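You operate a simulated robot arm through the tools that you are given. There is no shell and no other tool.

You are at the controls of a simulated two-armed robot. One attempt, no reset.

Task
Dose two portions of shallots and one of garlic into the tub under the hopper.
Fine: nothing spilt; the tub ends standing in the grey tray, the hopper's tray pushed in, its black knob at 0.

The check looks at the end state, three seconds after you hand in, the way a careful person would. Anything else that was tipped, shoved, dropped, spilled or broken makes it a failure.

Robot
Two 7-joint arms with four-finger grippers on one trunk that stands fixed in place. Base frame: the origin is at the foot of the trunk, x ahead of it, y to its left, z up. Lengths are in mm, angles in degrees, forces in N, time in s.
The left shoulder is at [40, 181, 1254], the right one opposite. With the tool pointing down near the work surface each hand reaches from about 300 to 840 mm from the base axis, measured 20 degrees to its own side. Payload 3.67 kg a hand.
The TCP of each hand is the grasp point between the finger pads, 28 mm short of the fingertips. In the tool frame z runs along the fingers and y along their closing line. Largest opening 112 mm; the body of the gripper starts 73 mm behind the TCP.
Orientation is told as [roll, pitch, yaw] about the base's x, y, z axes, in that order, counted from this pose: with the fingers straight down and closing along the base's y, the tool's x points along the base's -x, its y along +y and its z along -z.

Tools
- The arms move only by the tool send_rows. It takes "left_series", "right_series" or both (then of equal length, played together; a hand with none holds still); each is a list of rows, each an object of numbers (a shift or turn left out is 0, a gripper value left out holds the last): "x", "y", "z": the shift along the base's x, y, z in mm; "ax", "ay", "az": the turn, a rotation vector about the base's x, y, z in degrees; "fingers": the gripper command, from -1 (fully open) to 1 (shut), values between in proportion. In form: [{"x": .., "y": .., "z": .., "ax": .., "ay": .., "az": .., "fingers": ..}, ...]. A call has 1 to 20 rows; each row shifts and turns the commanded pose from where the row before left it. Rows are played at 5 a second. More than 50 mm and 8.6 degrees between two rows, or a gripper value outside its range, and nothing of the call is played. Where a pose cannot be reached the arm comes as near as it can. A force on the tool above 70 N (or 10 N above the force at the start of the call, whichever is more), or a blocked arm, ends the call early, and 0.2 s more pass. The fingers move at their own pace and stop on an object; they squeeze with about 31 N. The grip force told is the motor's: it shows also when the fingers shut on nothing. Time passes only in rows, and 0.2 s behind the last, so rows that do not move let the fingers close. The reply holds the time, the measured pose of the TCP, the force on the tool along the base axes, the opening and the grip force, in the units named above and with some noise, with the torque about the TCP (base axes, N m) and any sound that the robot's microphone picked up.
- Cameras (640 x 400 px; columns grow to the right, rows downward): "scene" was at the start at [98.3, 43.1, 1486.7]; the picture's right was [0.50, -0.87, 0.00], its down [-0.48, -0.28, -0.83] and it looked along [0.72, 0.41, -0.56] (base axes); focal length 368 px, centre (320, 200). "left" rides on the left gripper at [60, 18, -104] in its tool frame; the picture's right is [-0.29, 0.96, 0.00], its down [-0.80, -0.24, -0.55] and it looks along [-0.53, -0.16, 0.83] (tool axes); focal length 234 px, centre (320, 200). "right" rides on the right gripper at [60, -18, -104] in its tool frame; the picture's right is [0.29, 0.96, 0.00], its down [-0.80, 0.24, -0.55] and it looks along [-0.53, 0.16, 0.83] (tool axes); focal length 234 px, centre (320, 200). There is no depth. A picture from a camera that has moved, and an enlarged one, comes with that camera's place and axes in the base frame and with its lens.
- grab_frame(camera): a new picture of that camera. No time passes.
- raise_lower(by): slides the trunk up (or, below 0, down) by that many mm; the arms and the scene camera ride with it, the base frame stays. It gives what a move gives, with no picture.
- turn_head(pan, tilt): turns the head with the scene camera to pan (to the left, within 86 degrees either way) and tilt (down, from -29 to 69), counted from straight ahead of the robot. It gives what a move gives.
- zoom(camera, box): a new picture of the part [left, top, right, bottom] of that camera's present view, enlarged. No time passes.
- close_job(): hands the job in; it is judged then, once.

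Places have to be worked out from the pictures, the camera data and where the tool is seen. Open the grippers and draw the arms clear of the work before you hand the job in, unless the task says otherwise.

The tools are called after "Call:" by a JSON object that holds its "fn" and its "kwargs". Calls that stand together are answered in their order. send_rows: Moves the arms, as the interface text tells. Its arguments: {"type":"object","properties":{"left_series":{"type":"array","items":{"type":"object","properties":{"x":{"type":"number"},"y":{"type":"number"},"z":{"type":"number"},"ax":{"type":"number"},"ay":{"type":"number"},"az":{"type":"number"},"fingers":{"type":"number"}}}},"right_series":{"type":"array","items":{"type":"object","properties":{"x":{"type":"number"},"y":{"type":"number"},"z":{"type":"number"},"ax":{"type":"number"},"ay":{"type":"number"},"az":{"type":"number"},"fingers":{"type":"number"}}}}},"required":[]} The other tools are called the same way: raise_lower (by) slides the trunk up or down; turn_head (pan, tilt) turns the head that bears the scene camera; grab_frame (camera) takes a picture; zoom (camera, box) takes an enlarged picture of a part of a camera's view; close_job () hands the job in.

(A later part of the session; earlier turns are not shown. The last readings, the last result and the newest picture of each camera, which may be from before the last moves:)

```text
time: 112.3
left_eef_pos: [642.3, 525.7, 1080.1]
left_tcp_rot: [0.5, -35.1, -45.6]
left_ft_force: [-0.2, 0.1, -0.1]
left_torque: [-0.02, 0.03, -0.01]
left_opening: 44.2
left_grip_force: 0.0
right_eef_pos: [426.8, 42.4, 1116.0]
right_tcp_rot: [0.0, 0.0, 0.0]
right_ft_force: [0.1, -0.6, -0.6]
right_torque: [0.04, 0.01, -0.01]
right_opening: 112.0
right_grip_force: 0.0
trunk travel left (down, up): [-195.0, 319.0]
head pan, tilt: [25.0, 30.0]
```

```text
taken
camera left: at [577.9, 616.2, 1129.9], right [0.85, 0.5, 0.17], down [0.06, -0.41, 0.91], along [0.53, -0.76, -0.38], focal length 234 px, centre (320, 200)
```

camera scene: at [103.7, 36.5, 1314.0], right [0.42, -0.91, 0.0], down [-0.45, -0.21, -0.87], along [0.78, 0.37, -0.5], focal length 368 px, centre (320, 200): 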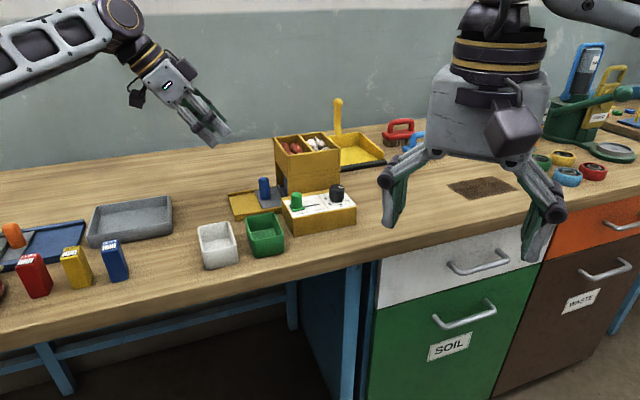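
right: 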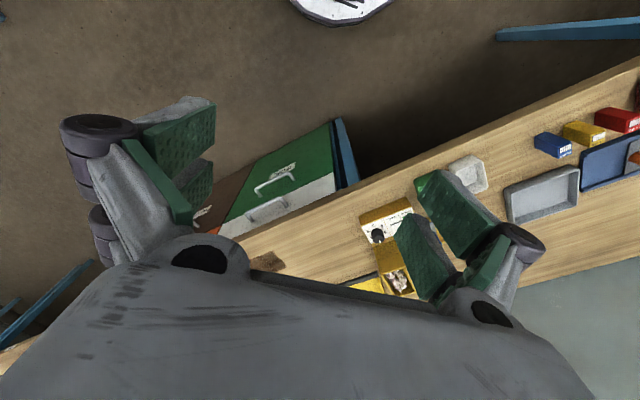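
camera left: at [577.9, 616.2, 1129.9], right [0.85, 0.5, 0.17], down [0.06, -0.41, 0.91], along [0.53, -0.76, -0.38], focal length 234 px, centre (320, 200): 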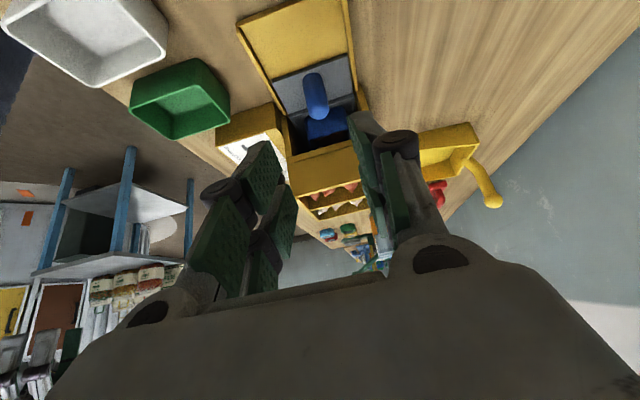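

Same view as the earlier approach. I go to the pre-grip point, then onto the peg, and grip it.

Call:
{"fn": "send_rows", "kwargs": {"left_series": [{"x": 14.2, "y": -14.8, "z": -32.5}, {"x": 14.2, "y": -14.8, "z": -32.5}, {"x": 14.2, "y": -14.7, "z": -32.5}, {}]}}

Call:
{"fn": "send_rows", "kwargs": {"left_series": [{"x": 8.4, "y": -8.5, "z": -14.9}, {"x": 8.4, "y": -8.5, "z": -14.9}, {"x": 8.4, "y": -8.5, "z": -14.8}, {}, {"fingers": 1}, {}, {}, {}]}}

Call:
{"fn": "zoom", "kwargs": {"camera": "left", "box": [200, 40, 440, 240]}}

```text
time: 113.3
left_eef_pos: [683.7, 483.2, 982.4]
left_tcp_rot: [0.5, -35.0, -45.8]
left_ft_force: [0.1, -0.5, -0.2]
left_torque: [0.02, -0.02, 0.03]
left_opening: 44.1
left_grip_force: 0.0
right_eef_pos: [426.1, 41.6, 1118.0]
right_tcp_rot: [0.0, 0.0, 0.1]
right_ft_force: [0.3, -0.1, -0.2]
right_torque: [0.02, 0.02, -0.03]
right_opening: 112.0
right_grip_force: 0.1
trunk travel left (down, up): [-195.0, 319.0]
head pan, tilt: [25.0, 30.0]
```

```text
time: 115.1
left_eef_pos: [709.3, 457.3, 938.2]
left_tcp_rot: [0.4, -35.0, -45.7]
left_ft_force: [3.6, 2.7, 3.4]
left_torque: [0.09, -0.12, 0.06]
left_opening: 22.9
left_grip_force: 45.0
right_eef_pos: [426.9, 42.3, 1117.1]
right_tcp_rot: [0.0, 0.0, 0.0]
right_ft_force: [0.1, -0.3, -0.4]
right_torque: [-0.01, -0.01, -0.01]
right_opening: 112.1
right_grip_force: 0.0
trunk travel left (down, up): [-195.0, 319.0]
head pan, tilt: [25.0, 30.0]
```

```text
2.00 times, centred on (320, 140) of left
camera zoom: at [644.8, 547.6, 989.1], right [0.85, 0.5, 0.17], down [0.06, -0.41, 0.91], along [0.53, -0.76, -0.38], focal length 468 px, centre (320, 320)
```

zoom: 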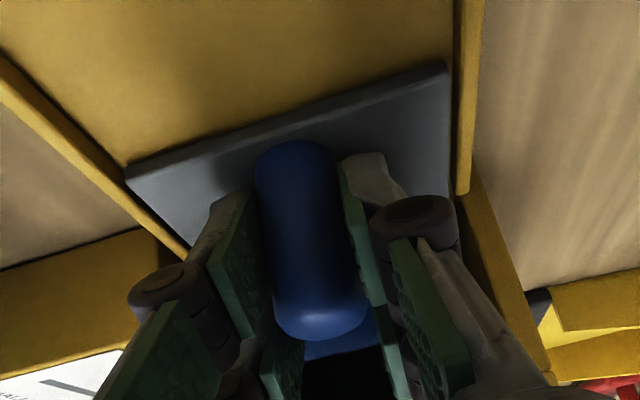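

Gripped. I pull the tray out along the rail, 40 mm first, checking the side force and the tub contents.

Call:
{"fn": "send_rows", "kwargs": {"left_series": [{"x": -3.45, "y": 3.6}, {"x": -3.45, "y": 3.6}, {"x": -3.45, "y": 3.6}, {"x": -3.45, "y": 3.6}, {"x": -3.45, "y": 3.6}, {"x": -3.45, "y": 3.6}, {"x": -3.45, "y": 3.6}, {"x": -3.45, "y": 3.6}, {}]}}

Call:
{"fn": "zoom", "kwargs": {"camera": "scene", "box": [210, 130, 330, 220]}}

```text
time: 117.1
left_eef_pos: [681.4, 485.0, 938.9]
left_tcp_rot: [0.3, -35.1, -45.7]
left_ft_force: [-0.9, -0.5, 3.0]
left_torque: [-0.45, -0.19, 0.05]
left_opening: 23.2
left_grip_force: 44.8
right_eef_pos: [426.2, 41.5, 1116.2]
right_tcp_rot: [0.0, 0.0, 0.0]
right_ft_force: [0.0, -0.2, 0.6]
right_torque: [0.02, 0.01, 0.01]
right_opening: 112.0
right_grip_force: 0.0
trunk travel left (down, up): [-195.0, 319.0]
head pan, tilt: [25.0, 30.0]
```

```text
4.44 times, centred on (270, 175) of scene
camera zoom: at [102.9, 36.7, 1314.1], right [0.42, -0.91, 0.0], down [-0.45, -0.21, -0.87], along [0.78, 0.37, -0.5], focal length 1634 px, centre (542, 311)
```

zoom: 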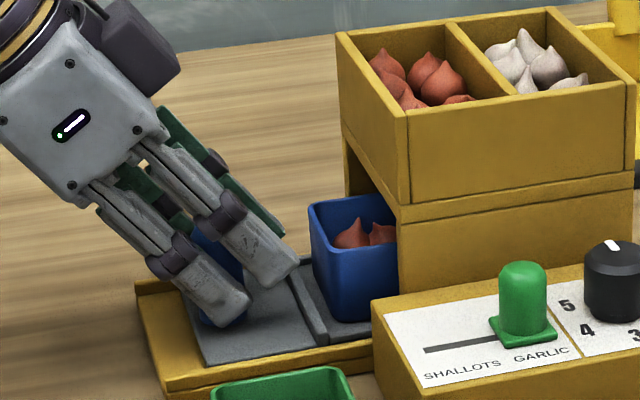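

No garlic in sight yet, but part of the tub is hidden. I pull the remaining 20 mm.

Call:
{"fn": "send_rows", "kwargs": {"left_series": [{"x": -3.45, "y": 3.6}, {"x": -3.45, "y": 3.6}, {"x": -3.45, "y": 3.6}, {"x": -3.45, "y": 3.6}, {}]}}

Call:
{"fn": "zoom", "kwargs": {"camera": "scene", "box": [210, 130, 330, 220]}}

Call:
{"fn": "zoom", "kwargs": {"camera": "scene", "box": [275, 160, 315, 200]}}

```text
time: 118.3
left_eef_pos: [667.6, 498.0, 938.3]
left_tcp_rot: [0.4, -35.1, -45.8]
left_ft_force: [-0.2, -0.7, 2.5]
left_torque: [0.07, 0.05, -0.07]
left_opening: 23.2
left_grip_force: 44.6
right_eef_pos: [425.3, 42.3, 1116.6]
right_tcp_rot: [0.0, 0.1, -0.1]
right_ft_force: [0.0, 0.6, -0.5]
right_torque: [0.0, -0.01, 0.04]
right_opening: 112.1
right_grip_force: 0.1
trunk travel left (down, up): [-195.0, 319.0]
head pan, tilt: [25.0, 30.0]
```

```text
4.44 times, centred on (270, 175) of scene
camera zoom: at [103.1, 36.8, 1314.1], right [0.42, -0.91, 0.0], down [-0.45, -0.21, -0.87], along [0.78, 0.37, -0.5], focal length 1634 px, centre (542, 311)
```

zoom: 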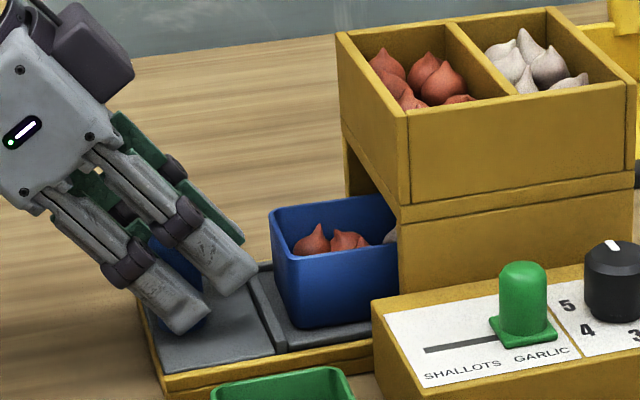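

```text
10.00 times, centred on (295, 180) of scene
camera zoom: at [103.1, 36.8, 1314.1], right [0.42, -0.91, 0.0], down [-0.45, -0.21, -0.87], along [0.78, 0.37, -0.5], focal length 3676 px, centre (570, 400)
```

zoom: 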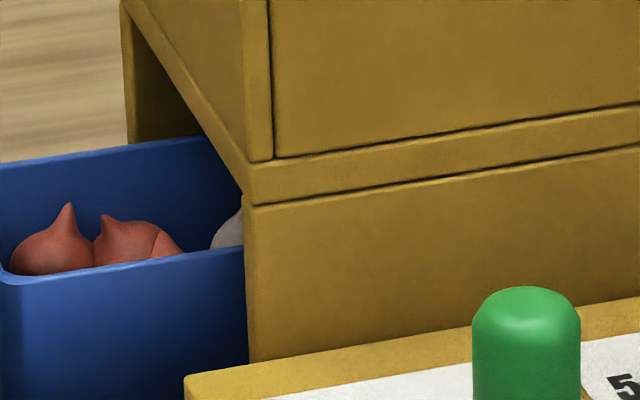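

Garlic is now in the tub, so each knob step up doses one portion. I pull on gently to the rail's end stop to bring the tub fully clear.

Call:
{"fn": "send_rows", "kwargs": {"left_series": [{"x": -1.4, "y": 1.45}, {"x": -1.4, "y": 1.45}, {}]}}

Call:
{"fn": "send_rows", "kwargs": {"left_series": [{"x": -1.4, "y": 1.45}, {}]}}

```text
time: 119.1
left_eef_pos: [665.3, 501.8, 938.6]
left_tcp_rot: [0.2, -35.1, -45.7]
left_ft_force: [-3.1, -3.2, 0.2]
left_torque: [-0.3, -0.01, 0.09]
left_opening: 23.1
left_grip_force: 45.0
right_eef_pos: [425.8, 42.8, 1117.6]
right_tcp_rot: [0.0, 0.0, 0.0]
right_ft_force: [-0.3, 0.0, -0.8]
right_torque: [0.0, 0.02, -0.01]
right_opening: 112.0
right_grip_force: 0.2
trunk travel left (down, up): [-195.0, 319.0]
head pan, tilt: [25.0, 30.0]
```

```text
time: 119.7
left_eef_pos: [663.6, 503.5, 939.4]
left_tcp_rot: [0.3, -35.1, -45.7]
left_ft_force: [-3.8, -3.9, 1.0]
left_torque: [-0.28, 0.09, 0.06]
left_opening: 23.1
left_grip_force: 45.2
right_eef_pos: [427.1, 42.7, 1116.8]
right_tcp_rot: [0.0, 0.0, 0.0]
right_ft_force: [-0.6, -0.3, 0.5]
right_torque: [-0.01, 0.0, 0.02]
right_opening: 112.0
right_grip_force: 0.1
trunk travel left (down, up): [-195.0, 319.0]
head pan, tilt: [25.0, 30.0]
```

Call:
{"fn": "send_rows", "kwargs": {"left_series": [{"x": -1.3, "y": 1.5}, {"x": -1.3, "y": 1.5}, {}]}}

Call:
{"fn": "zoom", "kwargs": {"camera": "scene", "box": [210, 130, 330, 220]}}

Call:
{"fn": "zoom", "kwargs": {"camera": "left", "box": [200, 40, 440, 240]}}

```text
time: 120.5
left_eef_pos: [660.5, 505.3, 939.3]
left_tcp_rot: [0.3, -35.0, -45.7]
left_ft_force: [-7.4, -9.5, -2.9]
left_torque: [-0.58, 0.04, 0.08]
left_opening: 22.9
left_grip_force: 44.5
right_eef_pos: [427.2, 42.5, 1116.6]
right_tcp_rot: [0.1, 0.0, -0.1]
right_ft_force: [0.5, 0.4, -0.2]
right_torque: [-0.03, -0.01, 0.0]
right_opening: 112.0
right_grip_force: 0.0
trunk travel left (down, up): [-195.0, 319.0]
head pan, tilt: [25.0, 30.0]
```

```text
4.44 times, centred on (270, 175) of scene
camera zoom: at [102.7, 36.3, 1314.1], right [0.42, -0.91, 0.0], down [-0.45, -0.21, -0.87], along [0.79, 0.37, -0.5], focal length 1634 px, centre (542, 311)
```

zoom: 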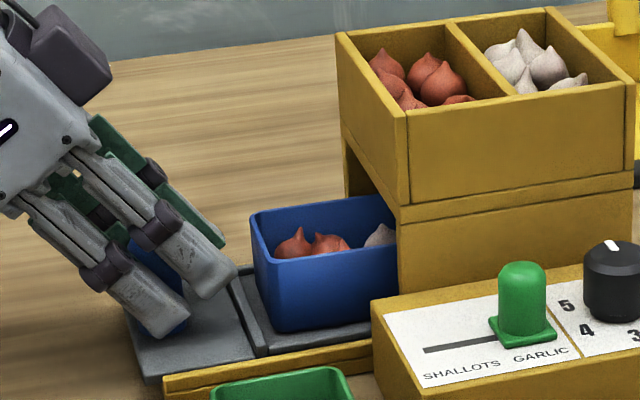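

```text
2.00 times, centred on (320, 140) of left
camera zoom: at [596.2, 596.6, 989.3], right [0.85, 0.5, 0.17], down [0.06, -0.41, 0.91], along [0.53, -0.76, -0.38], focal length 468 px, centre (320, 320)
```

zoom: 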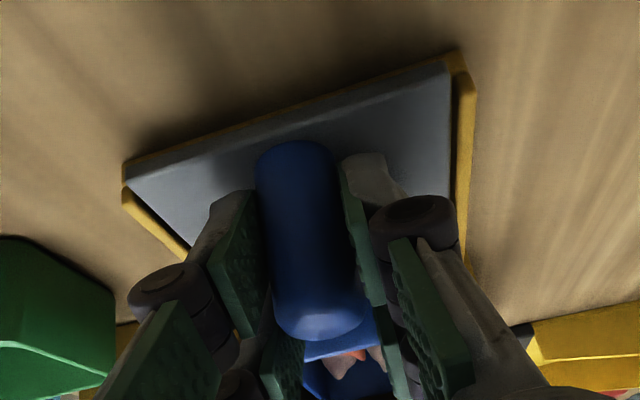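

The plate is starting to overhang the rail's end and there's no hard stop yet, while the tub's rear is still under the hopper. I pull on slowly with a slight sideways correction.

Call:
{"fn": "send_rows", "kwargs": {"left_series": [{"x": -2.6, "y": 2.0}, {"x": -2.6, "y": 2.0}, {}]}}

Call:
{"fn": "send_rows", "kwargs": {"left_series": [{"x": -2.2, "y": 2.1}, {"x": -2.2, "y": 2.1}, {}]}}

Call:
{"fn": "zoom", "kwargs": {"camera": "scene", "box": [210, 130, 330, 220]}}

```text
time: 121.3
left_eef_pos: [655.6, 510.6, 938.2]
left_tcp_rot: [0.4, -35.1, -45.7]
left_ft_force: [-4.5, -3.8, 1.7]
left_torque: [0.62, 0.82, 0.08]
left_opening: 23.1
left_grip_force: 45.3
right_eef_pos: [426.8, 41.8, 1117.3]
right_tcp_rot: [0.1, 0.0, 0.1]
right_ft_force: [-0.3, -0.1, 0.0]
right_torque: [0.05, 0.05, 0.02]
right_opening: 112.1
right_grip_force: 0.1
trunk travel left (down, up): [-195.0, 319.0]
head pan, tilt: [25.0, 30.0]
```

```text
time: 122.1
left_eef_pos: [651.5, 514.3, 937.2]
left_tcp_rot: [0.6, -35.1, -45.7]
left_ft_force: [1.7, 1.2, 5.1]
left_torque: [0.6, 0.45, 0.04]
left_opening: 22.9
left_grip_force: 44.9
right_eef_pos: [425.9, 42.1, 1117.2]
right_tcp_rot: [0.0, -0.1, 0.0]
right_ft_force: [-0.4, 1.0, 0.0]
right_torque: [-0.01, 0.01, -0.01]
right_opening: 111.8
right_grip_force: 0.0
trunk travel left (down, up): [-195.0, 319.0]
head pan, tilt: [25.0, 30.0]
```

```text
4.44 times, centred on (270, 175) of scene
camera zoom: at [103.4, 36.9, 1314.1], right [0.42, -0.91, 0.0], down [-0.45, -0.21, -0.87], along [0.78, 0.37, -0.5], focal length 1634 px, centre (542, 311)
```

zoom: 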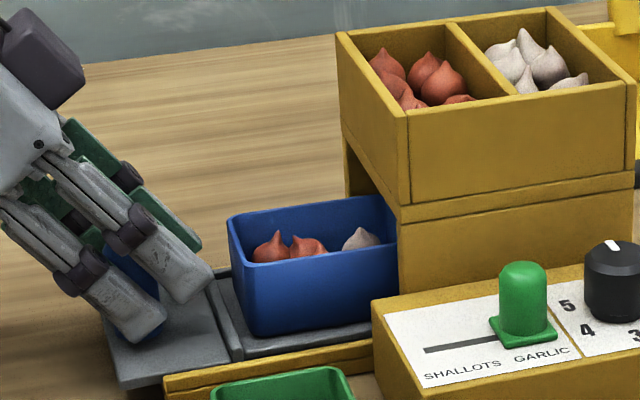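

The tray stays level as it extends. I pull another 10 mm at a time, watching for the stop and any droop.

Call:
{"fn": "send_rows", "kwargs": {"left_series": [{"x": -1.75, "y": 1.78}, {"x": -1.75, "y": 1.78}, {"x": -1.75, "y": 1.78}, {"x": -1.75, "y": 1.78}, {}]}}

Call:
{"fn": "zoom", "kwargs": {"camera": "scene", "box": [210, 130, 330, 220]}}

```text
time: 123.3
left_eef_pos: [645.2, 521.5, 938.1]
left_tcp_rot: [0.4, -35.2, -45.7]
left_ft_force: [6.0, 5.4, 8.9]
left_torque: [-0.09, -0.36, 0.06]
left_opening: 23.1
left_grip_force: 45.0
right_eef_pos: [427.4, 42.1, 1116.4]
right_tcp_rot: [0.0, 0.0, 0.2]
right_ft_force: [-0.5, -0.1, 0.4]
right_torque: [-0.01, -0.02, -0.01]
right_opening: 112.1
right_grip_force: 0.1
trunk travel left (down, up): [-195.0, 319.0]
head pan, tilt: [25.0, 30.0]
```

```text
4.44 times, centred on (270, 175) of scene
camera zoom: at [103.3, 37.2, 1314.1], right [0.42, -0.91, 0.0], down [-0.45, -0.21, -0.87], along [0.78, 0.37, -0.5], focal length 1634 px, centre (542, 311)
```

zoom: 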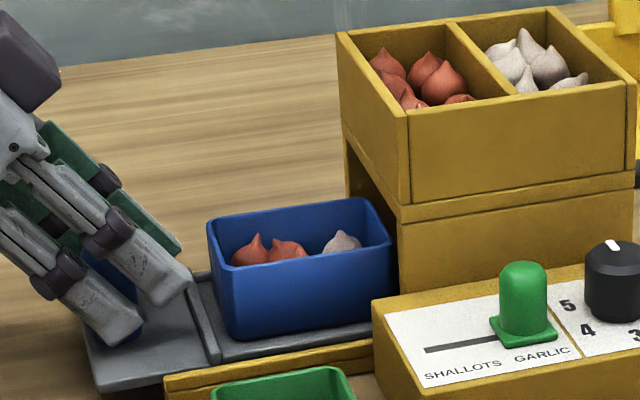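

The tub is now fully in view with shallots and one garlic showing. I pull a little more for clearance to lift the tub past the hopper.

Call:
{"fn": "send_rows", "kwargs": {"left_series": [{"x": -1.6, "y": 1.9}, {"x": -1.6, "y": 1.9}, {}]}}

Call:
{"fn": "send_rows", "kwargs": {"left_series": [{"x": -1.6, "y": 1.9}, {"x": -1.6, "y": 1.9}, {}]}}

Call:
{"fn": "zoom", "kwargs": {"camera": "scene", "box": [210, 130, 330, 220]}}

```text
time: 124.1
left_eef_pos: [640.4, 525.4, 938.1]
left_tcp_rot: [0.5, -35.1, -45.7]
left_ft_force: [1.6, 1.6, 8.9]
left_torque: [-0.57, -0.47, -0.06]
left_opening: 23.2
left_grip_force: 45.2
right_eef_pos: [425.4, 41.8, 1117.3]
right_tcp_rot: [-0.1, 0.1, 0.0]
right_ft_force: [0.4, 0.2, 0.7]
right_torque: [-0.04, -0.01, -0.01]
right_opening: 112.2
right_grip_force: 0.1
trunk travel left (down, up): [-195.0, 319.0]
head pan, tilt: [25.0, 30.0]
```

```text
time: 124.9
left_eef_pos: [638.0, 529.0, 938.4]
left_tcp_rot: [0.3, -35.0, -45.7]
left_ft_force: [-0.7, -2.1, 4.8]
left_torque: [-0.73, -0.51, 0.1]
left_opening: 22.8
left_grip_force: 45.1
right_eef_pos: [427.4, 41.7, 1116.6]
right_tcp_rot: [0.1, 0.0, 0.0]
right_ft_force: [-0.1, 0.4, -0.1]
right_torque: [-0.01, 0.01, -0.04]
right_opening: 112.3
right_grip_force: 0.0
trunk travel left (down, up): [-195.0, 319.0]
head pan, tilt: [25.0, 30.0]
```

```text
4.44 times, centred on (270, 175) of scene
camera zoom: at [102.7, 36.5, 1314.1], right [0.42, -0.91, 0.0], down [-0.45, -0.21, -0.87], along [0.79, 0.37, -0.5], focal length 1634 px, centre (542, 311)
```

zoom: 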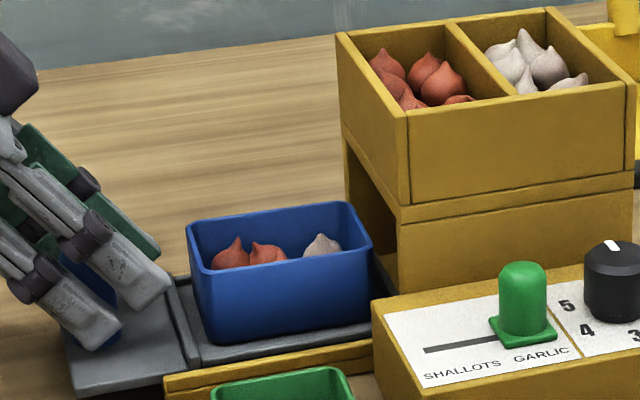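

The tub is well clear of the hopper (about 100 mm of travel). I release the peg gently, back off, and look down into the tub from above.

Call:
{"fn": "send_rows", "kwargs": {"left_series": [{"fingers": 0.214}, {}, {"x": -8.1, "y": 8.2, "z": 16.4}, {"x": -8.1, "y": 8.2, "z": 16.4}, {"x": -8.1, "y": 8.2, "z": 16.4}, {"x": -8.1, "y": 8.2, "z": 16.4}, {"x": -4, "y": -4, "z": 16, "ax": 4.95, "ay": 4.95}, {"x": -4, "y": -4, "z": 16, "ax": 4.95, "ay": 4.95}, {"x": -4, "y": -4, "z": 16, "ax": 4.95, "ay": 4.95}, {"x": -4, "y": -4, "z": 16, "ax": 4.95, "ay": 4.95}, {"y": -4, "z": 16, "ax": 4.95, "ay": 4.95}, {}]}}

Call:
{"fn": "zoom", "kwargs": {"camera": "scene", "box": [190, 120, 350, 240]}}

Call:
{"fn": "grab_frame", "kwargs": {"camera": "left"}}

```text
time: 127.5
left_eef_pos: [589.4, 543.7, 1083.4]
left_tcp_rot: [-0.1, 0.0, -45.5]
left_ft_force: [0.8, -0.7, 0.4]
left_torque: [0.0, -0.03, 0.0]
left_opening: 44.2
left_grip_force: 0.0
right_eef_pos: [427.4, 43.2, 1115.8]
right_tcp_rot: [0.1, 0.0, 0.1]
right_ft_force: [0.0, 0.3, 0.4]
right_torque: [-0.02, -0.06, -0.01]
right_opening: 112.2
right_grip_force: 0.0
trunk travel left (down, up): [-195.0, 319.0]
head pan, tilt: [25.0, 30.0]
```

```text
3.33 times, centred on (270, 180) of scene
camera zoom: at [103.0, 37.9, 1314.0], right [0.42, -0.91, 0.0], down [-0.45, -0.21, -0.87], along [0.78, 0.37, -0.5], focal length 1226 px, centre (487, 267)
```

zoom: 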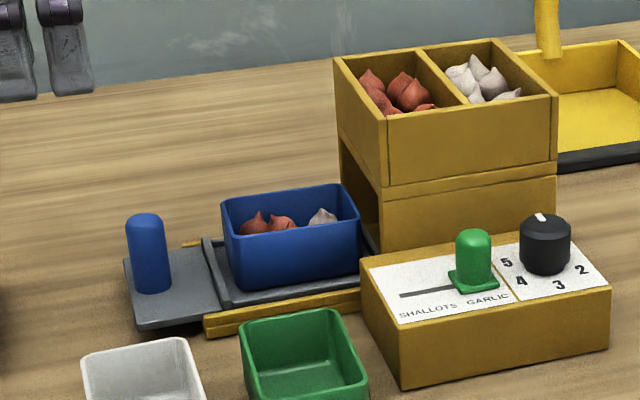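

```text
taken
camera left: at [559.9, 599.8, 1186.8], right [0.89, 0.47, 0.0], down [0.39, -0.74, 0.56], along [0.26, -0.49, -0.83], focal length 234 px, centre (320, 200)
```

left: 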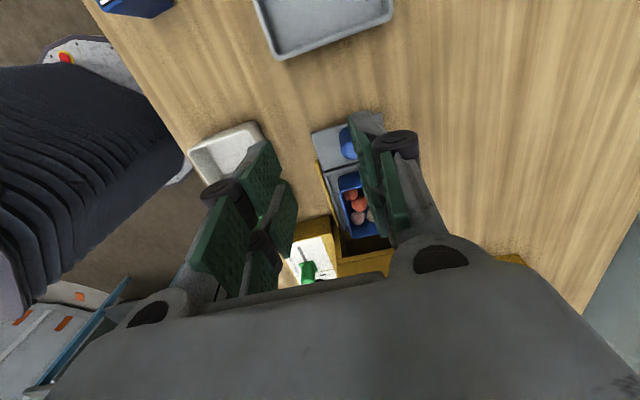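

The tray rests level and stable. I turn to the robot-side viewpoint with open fingers to see right into the tub.

Call:
{"fn": "send_rows", "kwargs": {"left_series": [{"y": -9, "az": 7.5, "fingers": -1}, {"y": -9, "az": 7.5}, {"y": -9, "az": 7.5}, {"y": -9, "az": 7.5}, {"y": -9, "az": 7.5}, {"y": -9, "az": 7.5}, {"y": -9, "az": 7.5}, {"y": -9, "az": 7.5}, {"y": -8, "az": 7.5}, {"y": -8, "az": 7.5}, {}]}}

Call:
{"fn": "grab_frame", "kwargs": {"camera": "left"}}

```text
time: 129.9
left_eef_pos: [590.4, 454.3, 1083.0]
left_tcp_rot: [0.0, -0.2, 29.5]
left_ft_force: [0.1, -0.6, -0.5]
left_torque: [-0.01, -0.04, 0.02]
left_opening: 112.0
left_grip_force: 0.1
right_eef_pos: [427.9, 42.8, 1116.2]
right_tcp_rot: [0.1, 0.0, 0.0]
right_ft_force: [0.4, 0.1, 0.5]
right_torque: [-0.03, 0.0, -0.03]
right_opening: 112.0
right_grip_force: 0.0
trunk travel left (down, up): [-195.0, 319.0]
head pan, tilt: [25.0, 30.0]
```

```text
taken
camera left: at [527.6, 441.7, 1187.2], right [-0.22, 0.98, 0.0], down [0.81, 0.18, 0.56], along [0.54, 0.12, -0.83], focal length 234 px, centre (320, 200)
```

left: 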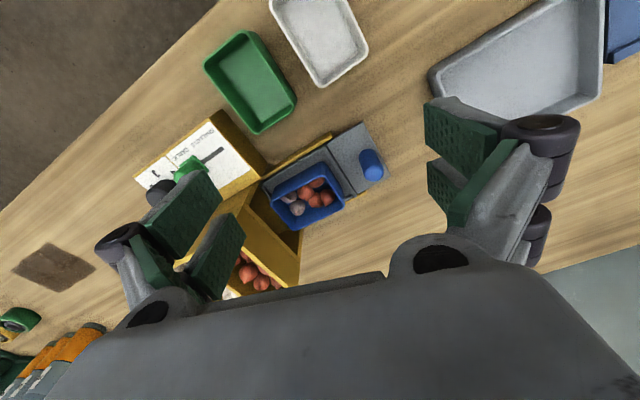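

Call:
{"fn": "zoom", "kwargs": {"camera": "left", "box": [250, 150, 350, 235]}}

Call:
{"fn": "zoom", "kwargs": {"camera": "left", "box": [220, 100, 400, 240]}}

```text
4.71 times, centred on (300, 192) of left
camera zoom: at [527.6, 441.7, 1187.2], right [-0.22, 0.98, 0.0], down [0.81, 0.18, 0.56], along [0.54, 0.12, -0.83], focal length 1102 px, centre (414, 235)
```

zoom: 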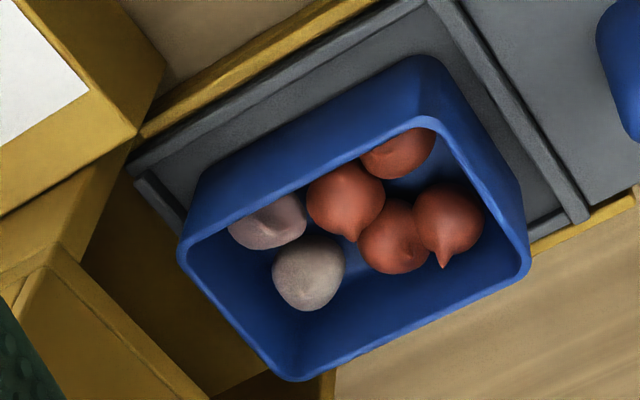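

```text
2.86 times, centred on (310, 170) of left
camera zoom: at [527.6, 441.7, 1187.2], right [-0.22, 0.98, 0.0], down [0.81, 0.18, 0.56], along [0.54, 0.12, -0.83], focal length 669 px, centre (349, 286)
```

zoom: 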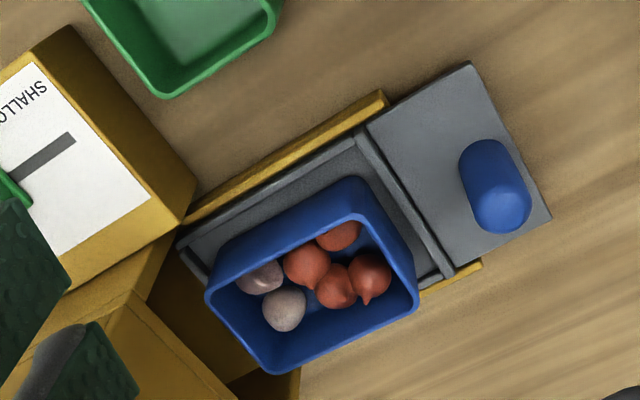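

The tub holds exactly 4 shallots and 2 garlic cloves — two portions and one portion of two pieces each. The tub is about 77×53 mm, centred near (695, 463) with its rim at z≈946; I'll approach it with the same 35° tilt, closing across its short side.

Call:
{"fn": "send_rows", "kwargs": {"left_series": [{"x": 4.2, "y": 7.2, "az": -7.53}, {"x": 4.2, "y": 7.2, "az": -7.53}, {"x": 4.2, "y": 7.2, "az": -7.53}, {"x": 4.2, "y": 7.2, "az": -7.53}, {"x": 4.2, "y": 7.2, "az": -7.53}, {"x": 4.2, "y": 7.2, "az": -7.53}, {"x": 4.2, "y": 7.2, "az": -7.53}, {"x": 4.2, "y": 7.2, "az": -7.53}, {"x": 4.2, "y": 7.2, "az": -7.53}, {"x": 4.2, "y": 7.2, "az": -7.53}, {"ax": -4.95, "ay": -4.95}, {"ax": -4.95, "ay": -4.95}, {"ax": -4.95, "ay": -4.95}, {"ax": -4.95, "ay": -4.95}, {"ax": -4.95, "ay": -4.95}, {"x": 10, "y": -10, "z": -20, "fingers": -0.25}, {}]}}

Call:
{"fn": "grab_frame", "kwargs": {"camera": "left"}}

Call:
{"fn": "zoom", "kwargs": {"camera": "scene", "box": [180, 100, 340, 220]}}

```text
time: 133.5
left_eef_pos: [640.7, 516.4, 1063.8]
left_tcp_rot: [0.5, -35.2, -46.0]
left_ft_force: [-0.8, 1.1, 1.0]
left_torque: [0.02, -0.02, -0.02]
left_opening: 70.0
left_grip_force: 0.0
right_eef_pos: [425.6, 42.6, 1117.8]
right_tcp_rot: [0.1, 0.0, 0.0]
right_ft_force: [0.2, 0.2, 0.4]
right_torque: [-0.01, -0.03, 0.0]
right_opening: 112.0
right_grip_force: 0.0
trunk travel left (down, up): [-195.0, 319.0]
head pan, tilt: [25.0, 30.0]
```

```text
taken
camera left: at [576.5, 607.6, 1114.2], right [0.85, 0.5, 0.17], down [0.06, -0.41, 0.91], along [0.53, -0.76, -0.38], focal length 234 px, centre (320, 200)
```

left: 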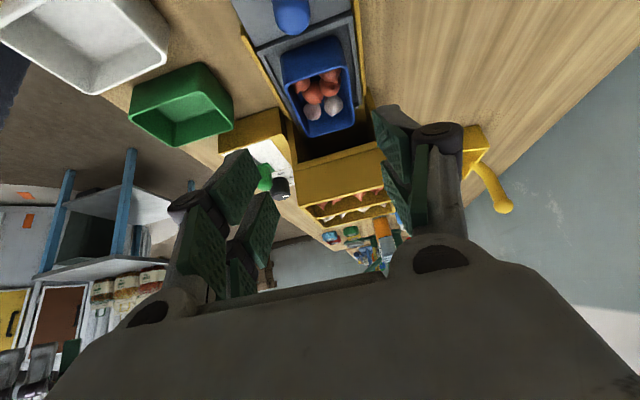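

```text
3.33 times, centred on (260, 160) of scene
camera zoom: at [102.7, 37.4, 1314.1], right [0.42, -0.91, 0.0], down [-0.45, -0.21, -0.87], along [0.79, 0.37, -0.5], focal length 1226 px, centre (520, 333)
```

zoom: 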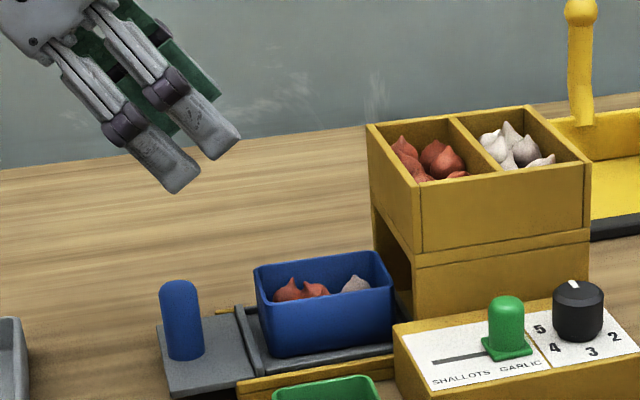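

Call:
{"fn": "zoom", "kwargs": {"camera": "left", "box": [220, 0, 400, 160]}}

```text
2.50 times, centred on (310, 80) of left
camera zoom: at [576.5, 607.6, 1114.2], right [0.85, 0.5, 0.17], down [0.06, -0.41, 0.91], along [0.53, -0.76, -0.38], focal length 585 px, centre (345, 500)
```

zoom: 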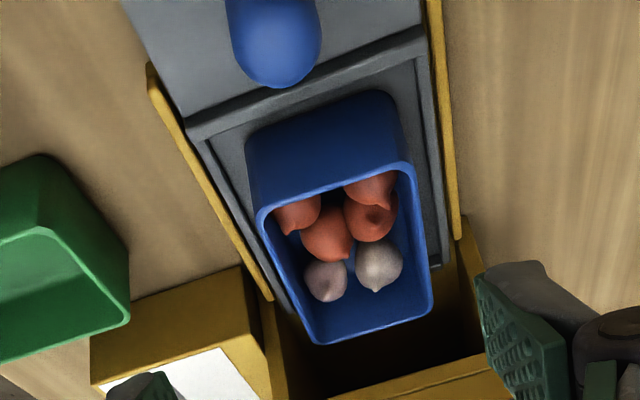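

Cross-checking two views puts the rim at z≈937 and the tub's centre at about (701, 465), centred in the tray's recess. I set a 64 mm opening and move to a pre-grip point 70 mm back along the tool axis.

Call:
{"fn": "send_rows", "kwargs": {"left_series": [{"x": 13.1, "y": -8.6, "z": -32.8, "fingers": -0.143}, {"x": 13.1, "y": -8.7, "z": -32.7}, {}]}}

Call:
{"fn": "grab_frame", "kwargs": {"camera": "left"}}

Call:
{"fn": "zoom", "kwargs": {"camera": "scene", "box": [190, 120, 330, 220]}}

```text
time: 134.3
left_eef_pos: [667.6, 497.9, 997.6]
left_tcp_rot: [0.6, -35.1, -46.2]
left_ft_force: [-0.2, 0.3, 0.7]
left_torque: [0.0, -0.02, -0.03]
left_opening: 64.1
left_grip_force: 0.0
right_eef_pos: [426.2, 42.5, 1116.1]
right_tcp_rot: [0.1, 0.0, 0.0]
right_ft_force: [0.3, 0.1, 0.3]
right_torque: [0.01, 0.0, 0.01]
right_opening: 112.1
right_grip_force: 0.0
trunk travel left (down, up): [-195.0, 319.0]
head pan, tilt: [25.0, 30.0]
```

```text
taken
camera left: at [603.5, 588.8, 1047.7], right [0.85, 0.5, 0.17], down [0.06, -0.41, 0.91], along [0.53, -0.76, -0.38], focal length 234 px, centre (320, 200)
```

left: 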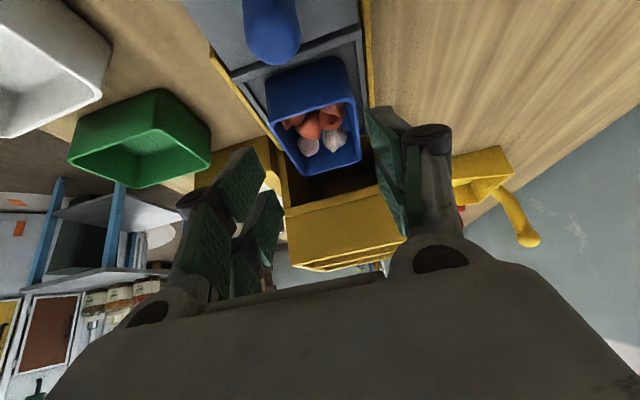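

```text
4.00 times, centred on (260, 170) of scene
camera zoom: at [102.9, 37.0, 1314.1], right [0.42, -0.91, 0.0], down [-0.45, -0.21, -0.87], along [0.78, 0.37, -0.5], focal length 1471 px, centre (560, 320)
```

zoom: 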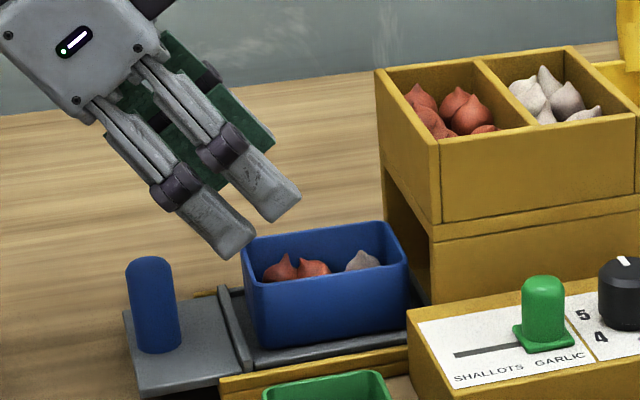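

The tub sits centrally between the fingers. I advance two thirds of the way and check clearance to the rim.

Call:
{"fn": "send_rows", "kwargs": {"left_series": [{"x": 9.2, "y": -9.1, "z": -18.9}, {"x": 9.2, "y": -9.1, "z": -18.9}, {}]}}

Call:
{"fn": "zoom", "kwargs": {"camera": "left", "box": [200, 40, 440, 240]}}

Call:
{"fn": "zoom", "kwargs": {"camera": "scene", "box": [210, 130, 330, 220]}}

```text
time: 135.1
left_eef_pos: [685.4, 479.9, 959.6]
left_tcp_rot: [0.7, -35.0, -46.0]
left_ft_force: [-0.1, 0.1, -0.7]
left_torque: [0.03, 0.01, -0.02]
left_opening: 64.1
left_grip_force: 0.1
right_eef_pos: [426.5, 42.7, 1117.0]
right_tcp_rot: [0.0, 0.0, -0.1]
right_ft_force: [-0.1, -0.6, 0.1]
right_torque: [-0.03, -0.04, -0.04]
right_opening: 112.5
right_grip_force: 0.0
trunk travel left (down, up): [-195.0, 319.0]
head pan, tilt: [25.0, 30.0]
```

```text
2.00 times, centred on (320, 140) of left
camera zoom: at [621.6, 570.9, 1010.7], right [0.85, 0.5, 0.17], down [0.06, -0.41, 0.91], along [0.53, -0.76, -0.38], focal length 468 px, centre (320, 320)
```

zoom: 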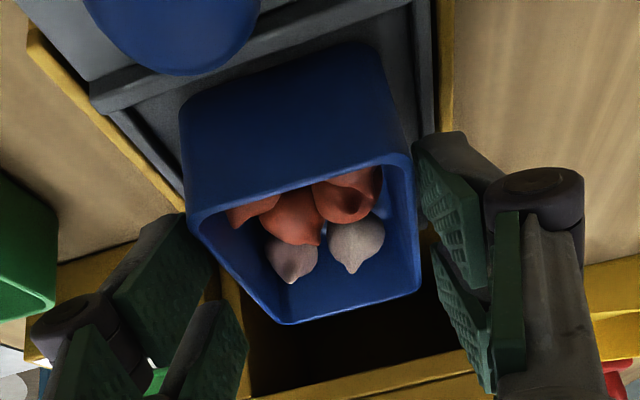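

```text
4.44 times, centred on (270, 175) of scene
camera zoom: at [103.1, 37.1, 1314.1], right [0.42, -0.91, 0.0], down [-0.45, -0.21, -0.87], along [0.78, 0.37, -0.5], focal length 1634 px, centre (542, 311)
```

zoom: 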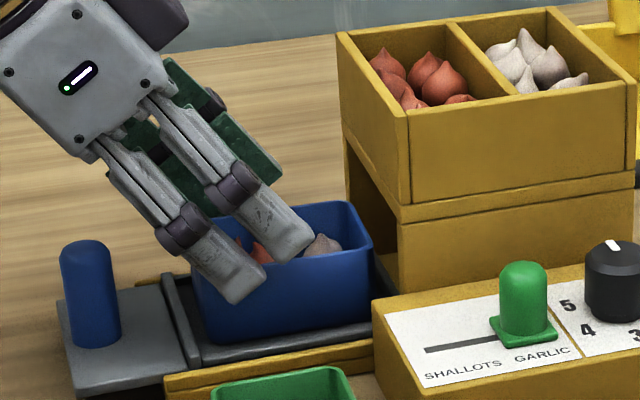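

Clearances look fine on both sides. I advance the last third slowly and watch for contact.

Call:
{"fn": "send_rows", "kwargs": {"left_series": [{"x": 4.7, "y": -4.6, "z": -9.4}, {"x": 4.7, "y": -4.6, "z": -9.4}, {}]}}

Call:
{"fn": "zoom", "kwargs": {"camera": "left", "box": [200, 40, 440, 240]}}

Call:
{"fn": "zoom", "kwargs": {"camera": "scene", "box": [210, 130, 330, 220]}}

```text
time: 135.9
left_eef_pos: [695.8, 471.9, 941.2]
left_tcp_rot: [0.6, -35.1, -46.1]
left_ft_force: [0.3, -1.4, -0.1]
left_torque: [0.0, 0.01, 0.0]
left_opening: 63.9
left_grip_force: 0.1
right_eef_pos: [426.2, 43.2, 1116.4]
right_tcp_rot: [0.0, -0.1, -0.1]
right_ft_force: [-0.6, 0.3, -0.2]
right_torque: [-0.02, 0.02, 0.01]
right_opening: 112.3
right_grip_force: 0.1
trunk travel left (down, up): [-195.0, 319.0]
head pan, tilt: [25.0, 30.0]
```

```text
2.00 times, centred on (320, 140) of left
camera zoom: at [631.8, 562.5, 992.2], right [0.85, 0.5, 0.17], down [0.06, -0.41, 0.91], along [0.53, -0.76, -0.38], focal length 468 px, centre (320, 320)
```

zoom: 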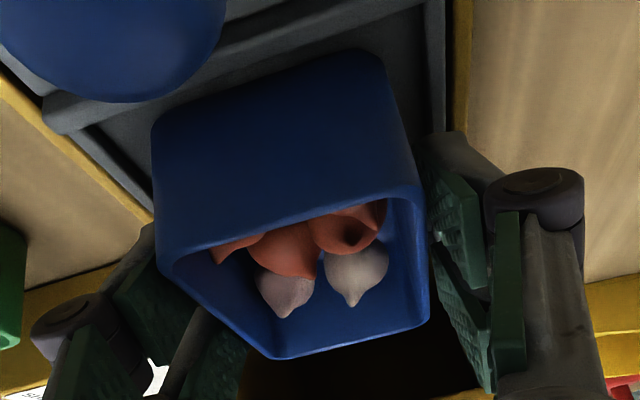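

```text
4.44 times, centred on (270, 175) of scene
camera zoom: at [103.3, 37.1, 1314.1], right [0.42, -0.91, 0.0], down [-0.45, -0.21, -0.87], along [0.78, 0.37, -0.5], focal length 1634 px, centre (542, 311)
```

zoom: 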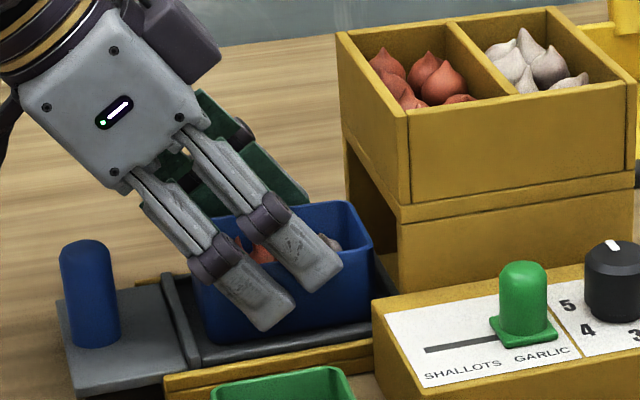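

The prongs straddle the tub around its middle with no contact force. I close the gripper on it.

Call:
{"fn": "send_rows", "kwargs": {"left_series": [{"fingers": 0.0}, {}, {"fingers": 1}, {}, {}, {}]}}

Call:
{"fn": "zoom", "kwargs": {"camera": "left", "box": [200, 40, 440, 240]}}

Call:
{"fn": "zoom", "kwargs": {"camera": "scene", "box": [210, 130, 330, 220]}}

```text
time: 137.3
left_eef_pos: [696.0, 472.1, 941.3]
left_tcp_rot: [0.6, -35.1, -46.1]
left_ft_force: [0.2, 0.5, 0.8]
left_torque: [-0.09, 0.04, 0.01]
left_opening: 59.7
left_grip_force: 31.4
right_eef_pos: [427.5, 41.8, 1116.0]
right_tcp_rot: [-0.1, 0.0, -0.1]
right_ft_force: [-0.2, -0.1, -0.6]
right_torque: [-0.02, -0.02, 0.01]
right_opening: 112.0
right_grip_force: 0.1
trunk travel left (down, up): [-195.0, 319.0]
head pan, tilt: [25.0, 30.0]
```

```text
2.00 times, centred on (320, 140) of left
camera zoom: at [631.8, 562.5, 992.2], right [0.85, 0.5, 0.17], down [0.06, -0.41, 0.91], along [0.53, -0.76, -0.38], focal length 468 px, centre (320, 320)
```

zoom: 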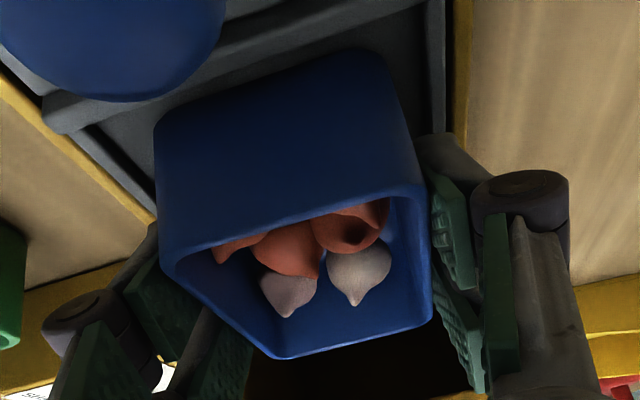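

```text
4.44 times, centred on (270, 175) of scene
camera zoom: at [103.4, 37.0, 1314.0], right [0.42, -0.91, 0.0], down [-0.45, -0.21, -0.87], along [0.78, 0.37, -0.5], focal length 1634 px, centre (542, 311)
```

zoom: 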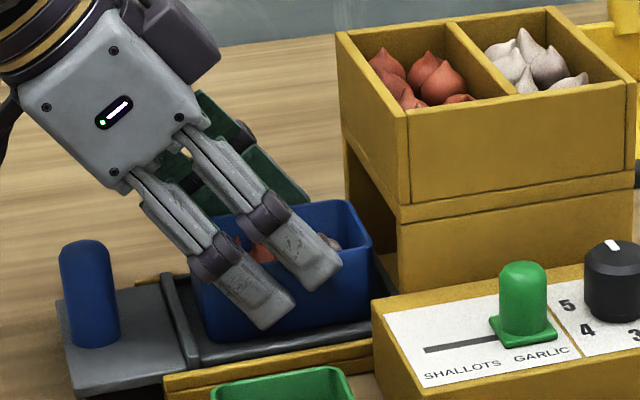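

The grip closed at 59.7 mm with 31 N on the tub. I lift with the trunk (keeps the arm's posture), 20 mm first, and check that the tub follows level.

Call:
{"fn": "raise_lower", "kwargs": {"by": 20}}

Call:
{"fn": "zoom", "kwargs": {"camera": "scene", "box": [200, 130, 340, 235]}}

Call:
{"fn": "zoom", "kwargs": {"camera": "left", "box": [200, 40, 440, 240]}}

```text
time: 138.0
left_eef_pos: [695.5, 472.5, 961.0]
left_tcp_rot: [0.5, -35.1, -45.9]
left_ft_force: [1.2, -1.2, -2.6]
left_torque: [0.01, -0.02, -0.01]
left_opening: 59.8
left_grip_force: 31.0
right_eef_pos: [427.0, 41.6, 1137.2]
right_tcp_rot: [-0.1, 0.0, 0.1]
right_ft_force: [-0.2, -0.1, 0.0]
right_torque: [0.0, 0.0, 0.02]
right_opening: 112.0
right_grip_force: 0.0
trunk travel left (down, up): [-215.0, 299.0]
head pan, tilt: [25.0, 30.0]
```

```text
3.81 times, centred on (270, 182) of scene
camera zoom: at [104.0, 37.3, 1334.0], right [0.42, -0.91, 0.0], down [-0.45, -0.21, -0.87], along [0.78, 0.37, -0.5], focal length 1400 px, centre (510, 267)
```

zoom: 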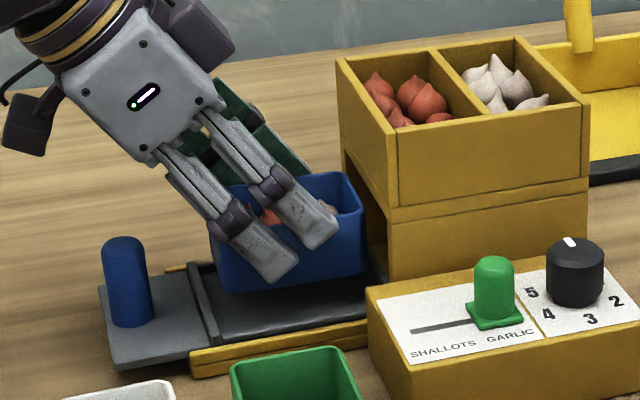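

```text
2.00 times, centred on (320, 140) of left
camera zoom: at [632.1, 562.7, 1011.6], right [0.85, 0.5, 0.17], down [0.06, -0.41, 0.91], along [0.52, -0.76, -0.38], focal length 468 px, centre (320, 320)
```

zoom: 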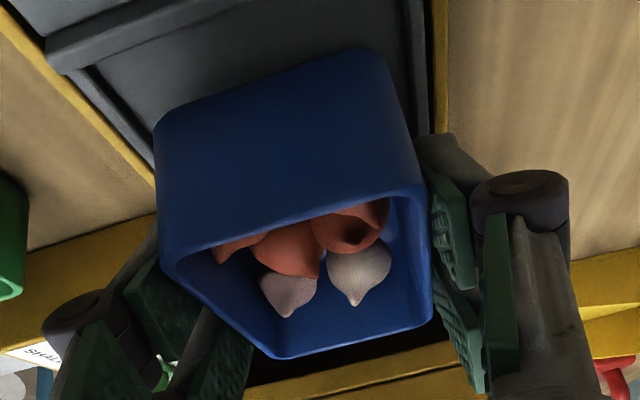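

The tub lifts level and secure (about 2.6 N of load). I raise the trunk another 100 mm and then look at the grey tray.

Call:
{"fn": "raise_lower", "kwargs": {"by": 100}}

Call:
{"fn": "turn_head", "kwargs": {"pan": 45, "tilt": 38}}

Call:
{"fn": "grab_frame", "kwargs": {"camera": "scene"}}

Call:
{"fn": "grab_frame", "kwargs": {"camera": "left"}}

```text
time: 139.3
left_eef_pos: [696.7, 472.8, 1059.3]
left_tcp_rot: [0.5, -35.1, -46.0]
left_ft_force: [-0.6, 0.3, -1.4]
left_torque: [0.01, -0.01, -0.02]
left_opening: 59.2
left_grip_force: 31.2
right_eef_pos: [426.8, 42.8, 1235.5]
right_tcp_rot: [-0.1, 0.0, 0.1]
right_ft_force: [-0.3, 0.8, 0.5]
right_torque: [-0.04, -0.02, 0.0]
right_opening: 112.1
right_grip_force: 0.0
trunk travel left (down, up): [-315.0, 199.0]
head pan, tilt: [25.0, 30.0]
```

```text
time: 140.2
left_eef_pos: [696.8, 471.8, 1059.7]
left_tcp_rot: [0.5, -35.1, -46.0]
left_ft_force: [-0.2, 0.2, -1.5]
left_torque: [0.01, -0.02, -0.03]
left_opening: 59.9
left_grip_force: 31.7
right_eef_pos: [428.0, 42.5, 1235.9]
right_tcp_rot: [0.1, 0.0, 0.0]
right_ft_force: [0.3, 0.7, 0.1]
right_torque: [-0.03, 0.05, -0.02]
right_opening: 112.0
right_grip_force: 0.0
trunk travel left (down, up): [-315.0, 199.0]
head pan, tilt: [45.0, 38.0]
```

```text
taken
camera scene: at [82.7, 59.9, 1420.6], right [0.71, -0.71, 0.0], down [-0.44, -0.43, -0.79], along [0.56, 0.56, -0.62], focal length 368 px, centre (320, 200)
```

scene: 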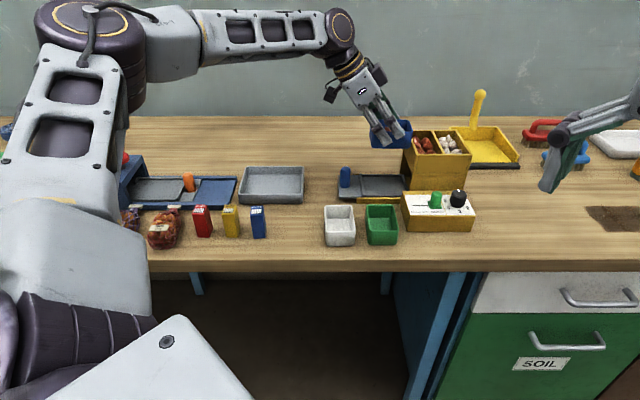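

```text
taken
camera left: at [631.9, 562.6, 1111.0], right [0.85, 0.5, 0.17], down [0.06, -0.41, 0.91], along [0.53, -0.76, -0.38], focal length 234 px, centre (320, 200)
```

left: 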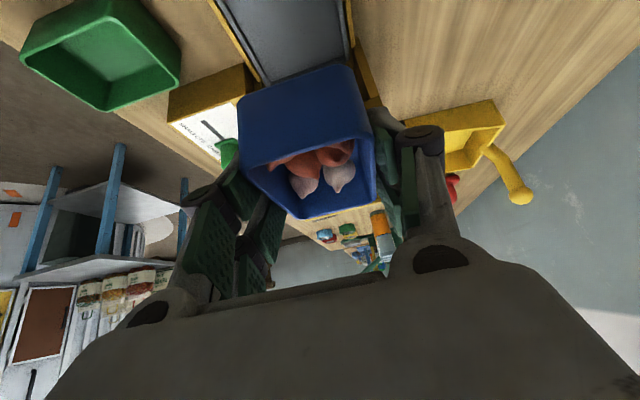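

Call:
{"fn": "zoom", "kwargs": {"camera": "scene", "box": [210, 130, 430, 270]}}

```text
2.86 times, centred on (320, 200) of scene
camera zoom: at [82.7, 59.9, 1420.6], right [0.71, -0.71, 0.0], down [-0.44, -0.43, -0.79], along [0.56, 0.56, -0.62], focal length 1050 px, centre (320, 200)
```

zoom: 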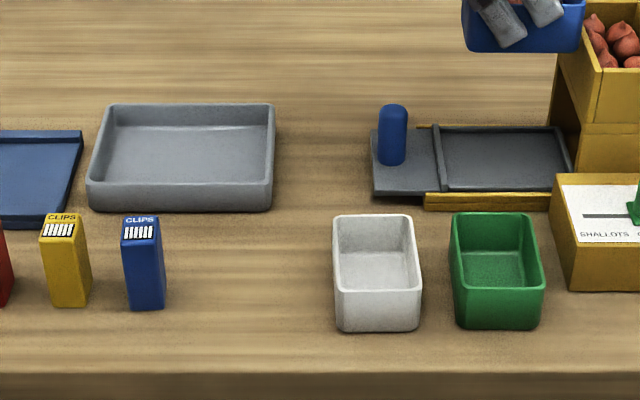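

The grey tray is aligned with the table and centred at about (519, 657), roughly 148×119 mm. I first move the tub away from the hopper, then yaw by +110° about the vertical while carrying it toward the tray, keeping the tub level.

Call:
{"fn": "send_rows", "kwargs": {"left_series": [{"x": -8, "y": 2.5}, {"x": -16, "y": 5}, {"x": -16, "y": 5}, {"x": -16, "y": 5}, {"x": -16, "y": 5}, {"x": -16, "y": 5}, {"x": -8, "y": 2.5}, {}]}}

Call:
{"fn": "zoom", "kwargs": {"camera": "scene", "box": [220, 60, 480, 260]}}

```text
time: 141.9
left_eef_pos: [599.8, 503.3, 1059.6]
left_tcp_rot: [0.5, -35.1, -46.0]
left_ft_force: [0.2, 0.4, -1.3]
left_torque: [-0.01, 0.02, 0.01]
left_opening: 59.8
left_grip_force: 30.9
right_eef_pos: [427.0, 42.4, 1234.9]
right_tcp_rot: [0.0, 0.0, 0.1]
right_ft_force: [-0.9, 0.2, 0.2]
right_torque: [0.02, -0.01, -0.01]
right_opening: 112.2
right_grip_force: 0.0
trunk travel left (down, up): [-315.0, 199.0]
head pan, tilt: [45.0, 38.0]
```

```text
2.00 times, centred on (350, 160) of scene
camera zoom: at [82.9, 60.0, 1420.6], right [0.71, -0.71, 0.0], down [-0.44, -0.44, -0.79], along [0.56, 0.56, -0.62], focal length 735 px, centre (260, 280)
```

zoom: 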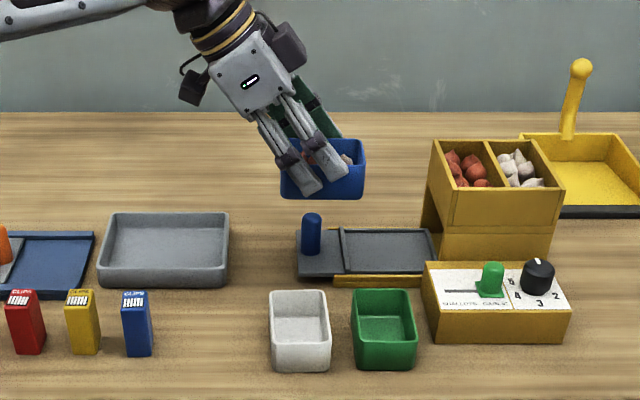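

The tub is clear and level. Now I yaw +110° in steps while moving over to the grey tray.

Call:
{"fn": "send_rows", "kwargs": {"left_series": [{"x": -5.2, "y": 9.25, "az": 7.333}, {"x": -5.2, "y": 9.25, "az": 7.333}, {"x": -5.2, "y": 9.25, "az": 7.333}, {"x": -5.2, "y": 9.25, "az": 7.333}, {"x": -5.2, "y": 9.25, "az": 7.333}, {"x": -5.2, "y": 9.25, "az": 7.333}, {"x": -5.2, "y": 9.25, "az": 7.333}, {"x": -5.2, "y": 9.25, "az": 7.333}, {}]}}

Call:
{"fn": "grab_frame", "kwargs": {"camera": "scene"}}

```text
time: 143.9
left_eef_pos: [558.7, 575.8, 1060.9]
left_tcp_rot: [0.6, -35.1, 12.7]
left_ft_force: [0.0, 0.5, -2.1]
left_torque: [0.01, 0.01, -0.02]
left_opening: 59.6
left_grip_force: 31.3
right_eef_pos: [426.6, 42.8, 1234.6]
right_tcp_rot: [-0.1, -0.1, 0.0]
right_ft_force: [0.4, 0.2, 0.2]
right_torque: [-0.02, -0.01, 0.01]
right_opening: 112.0
right_grip_force: 0.0
trunk travel left (down, up): [-315.0, 199.0]
head pan, tilt: [45.0, 38.0]
```

```text
taken
camera scene: at [82.6, 60.1, 1420.6], right [0.71, -0.71, 0.0], down [-0.44, -0.44, -0.79], along [0.56, 0.56, -0.62], focal length 368 px, centre (320, 200)
```

scene: 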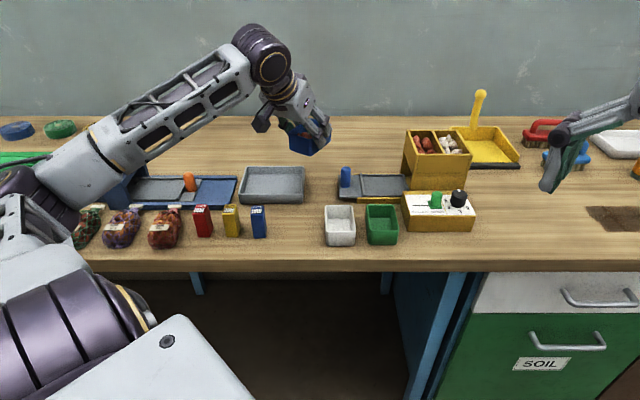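

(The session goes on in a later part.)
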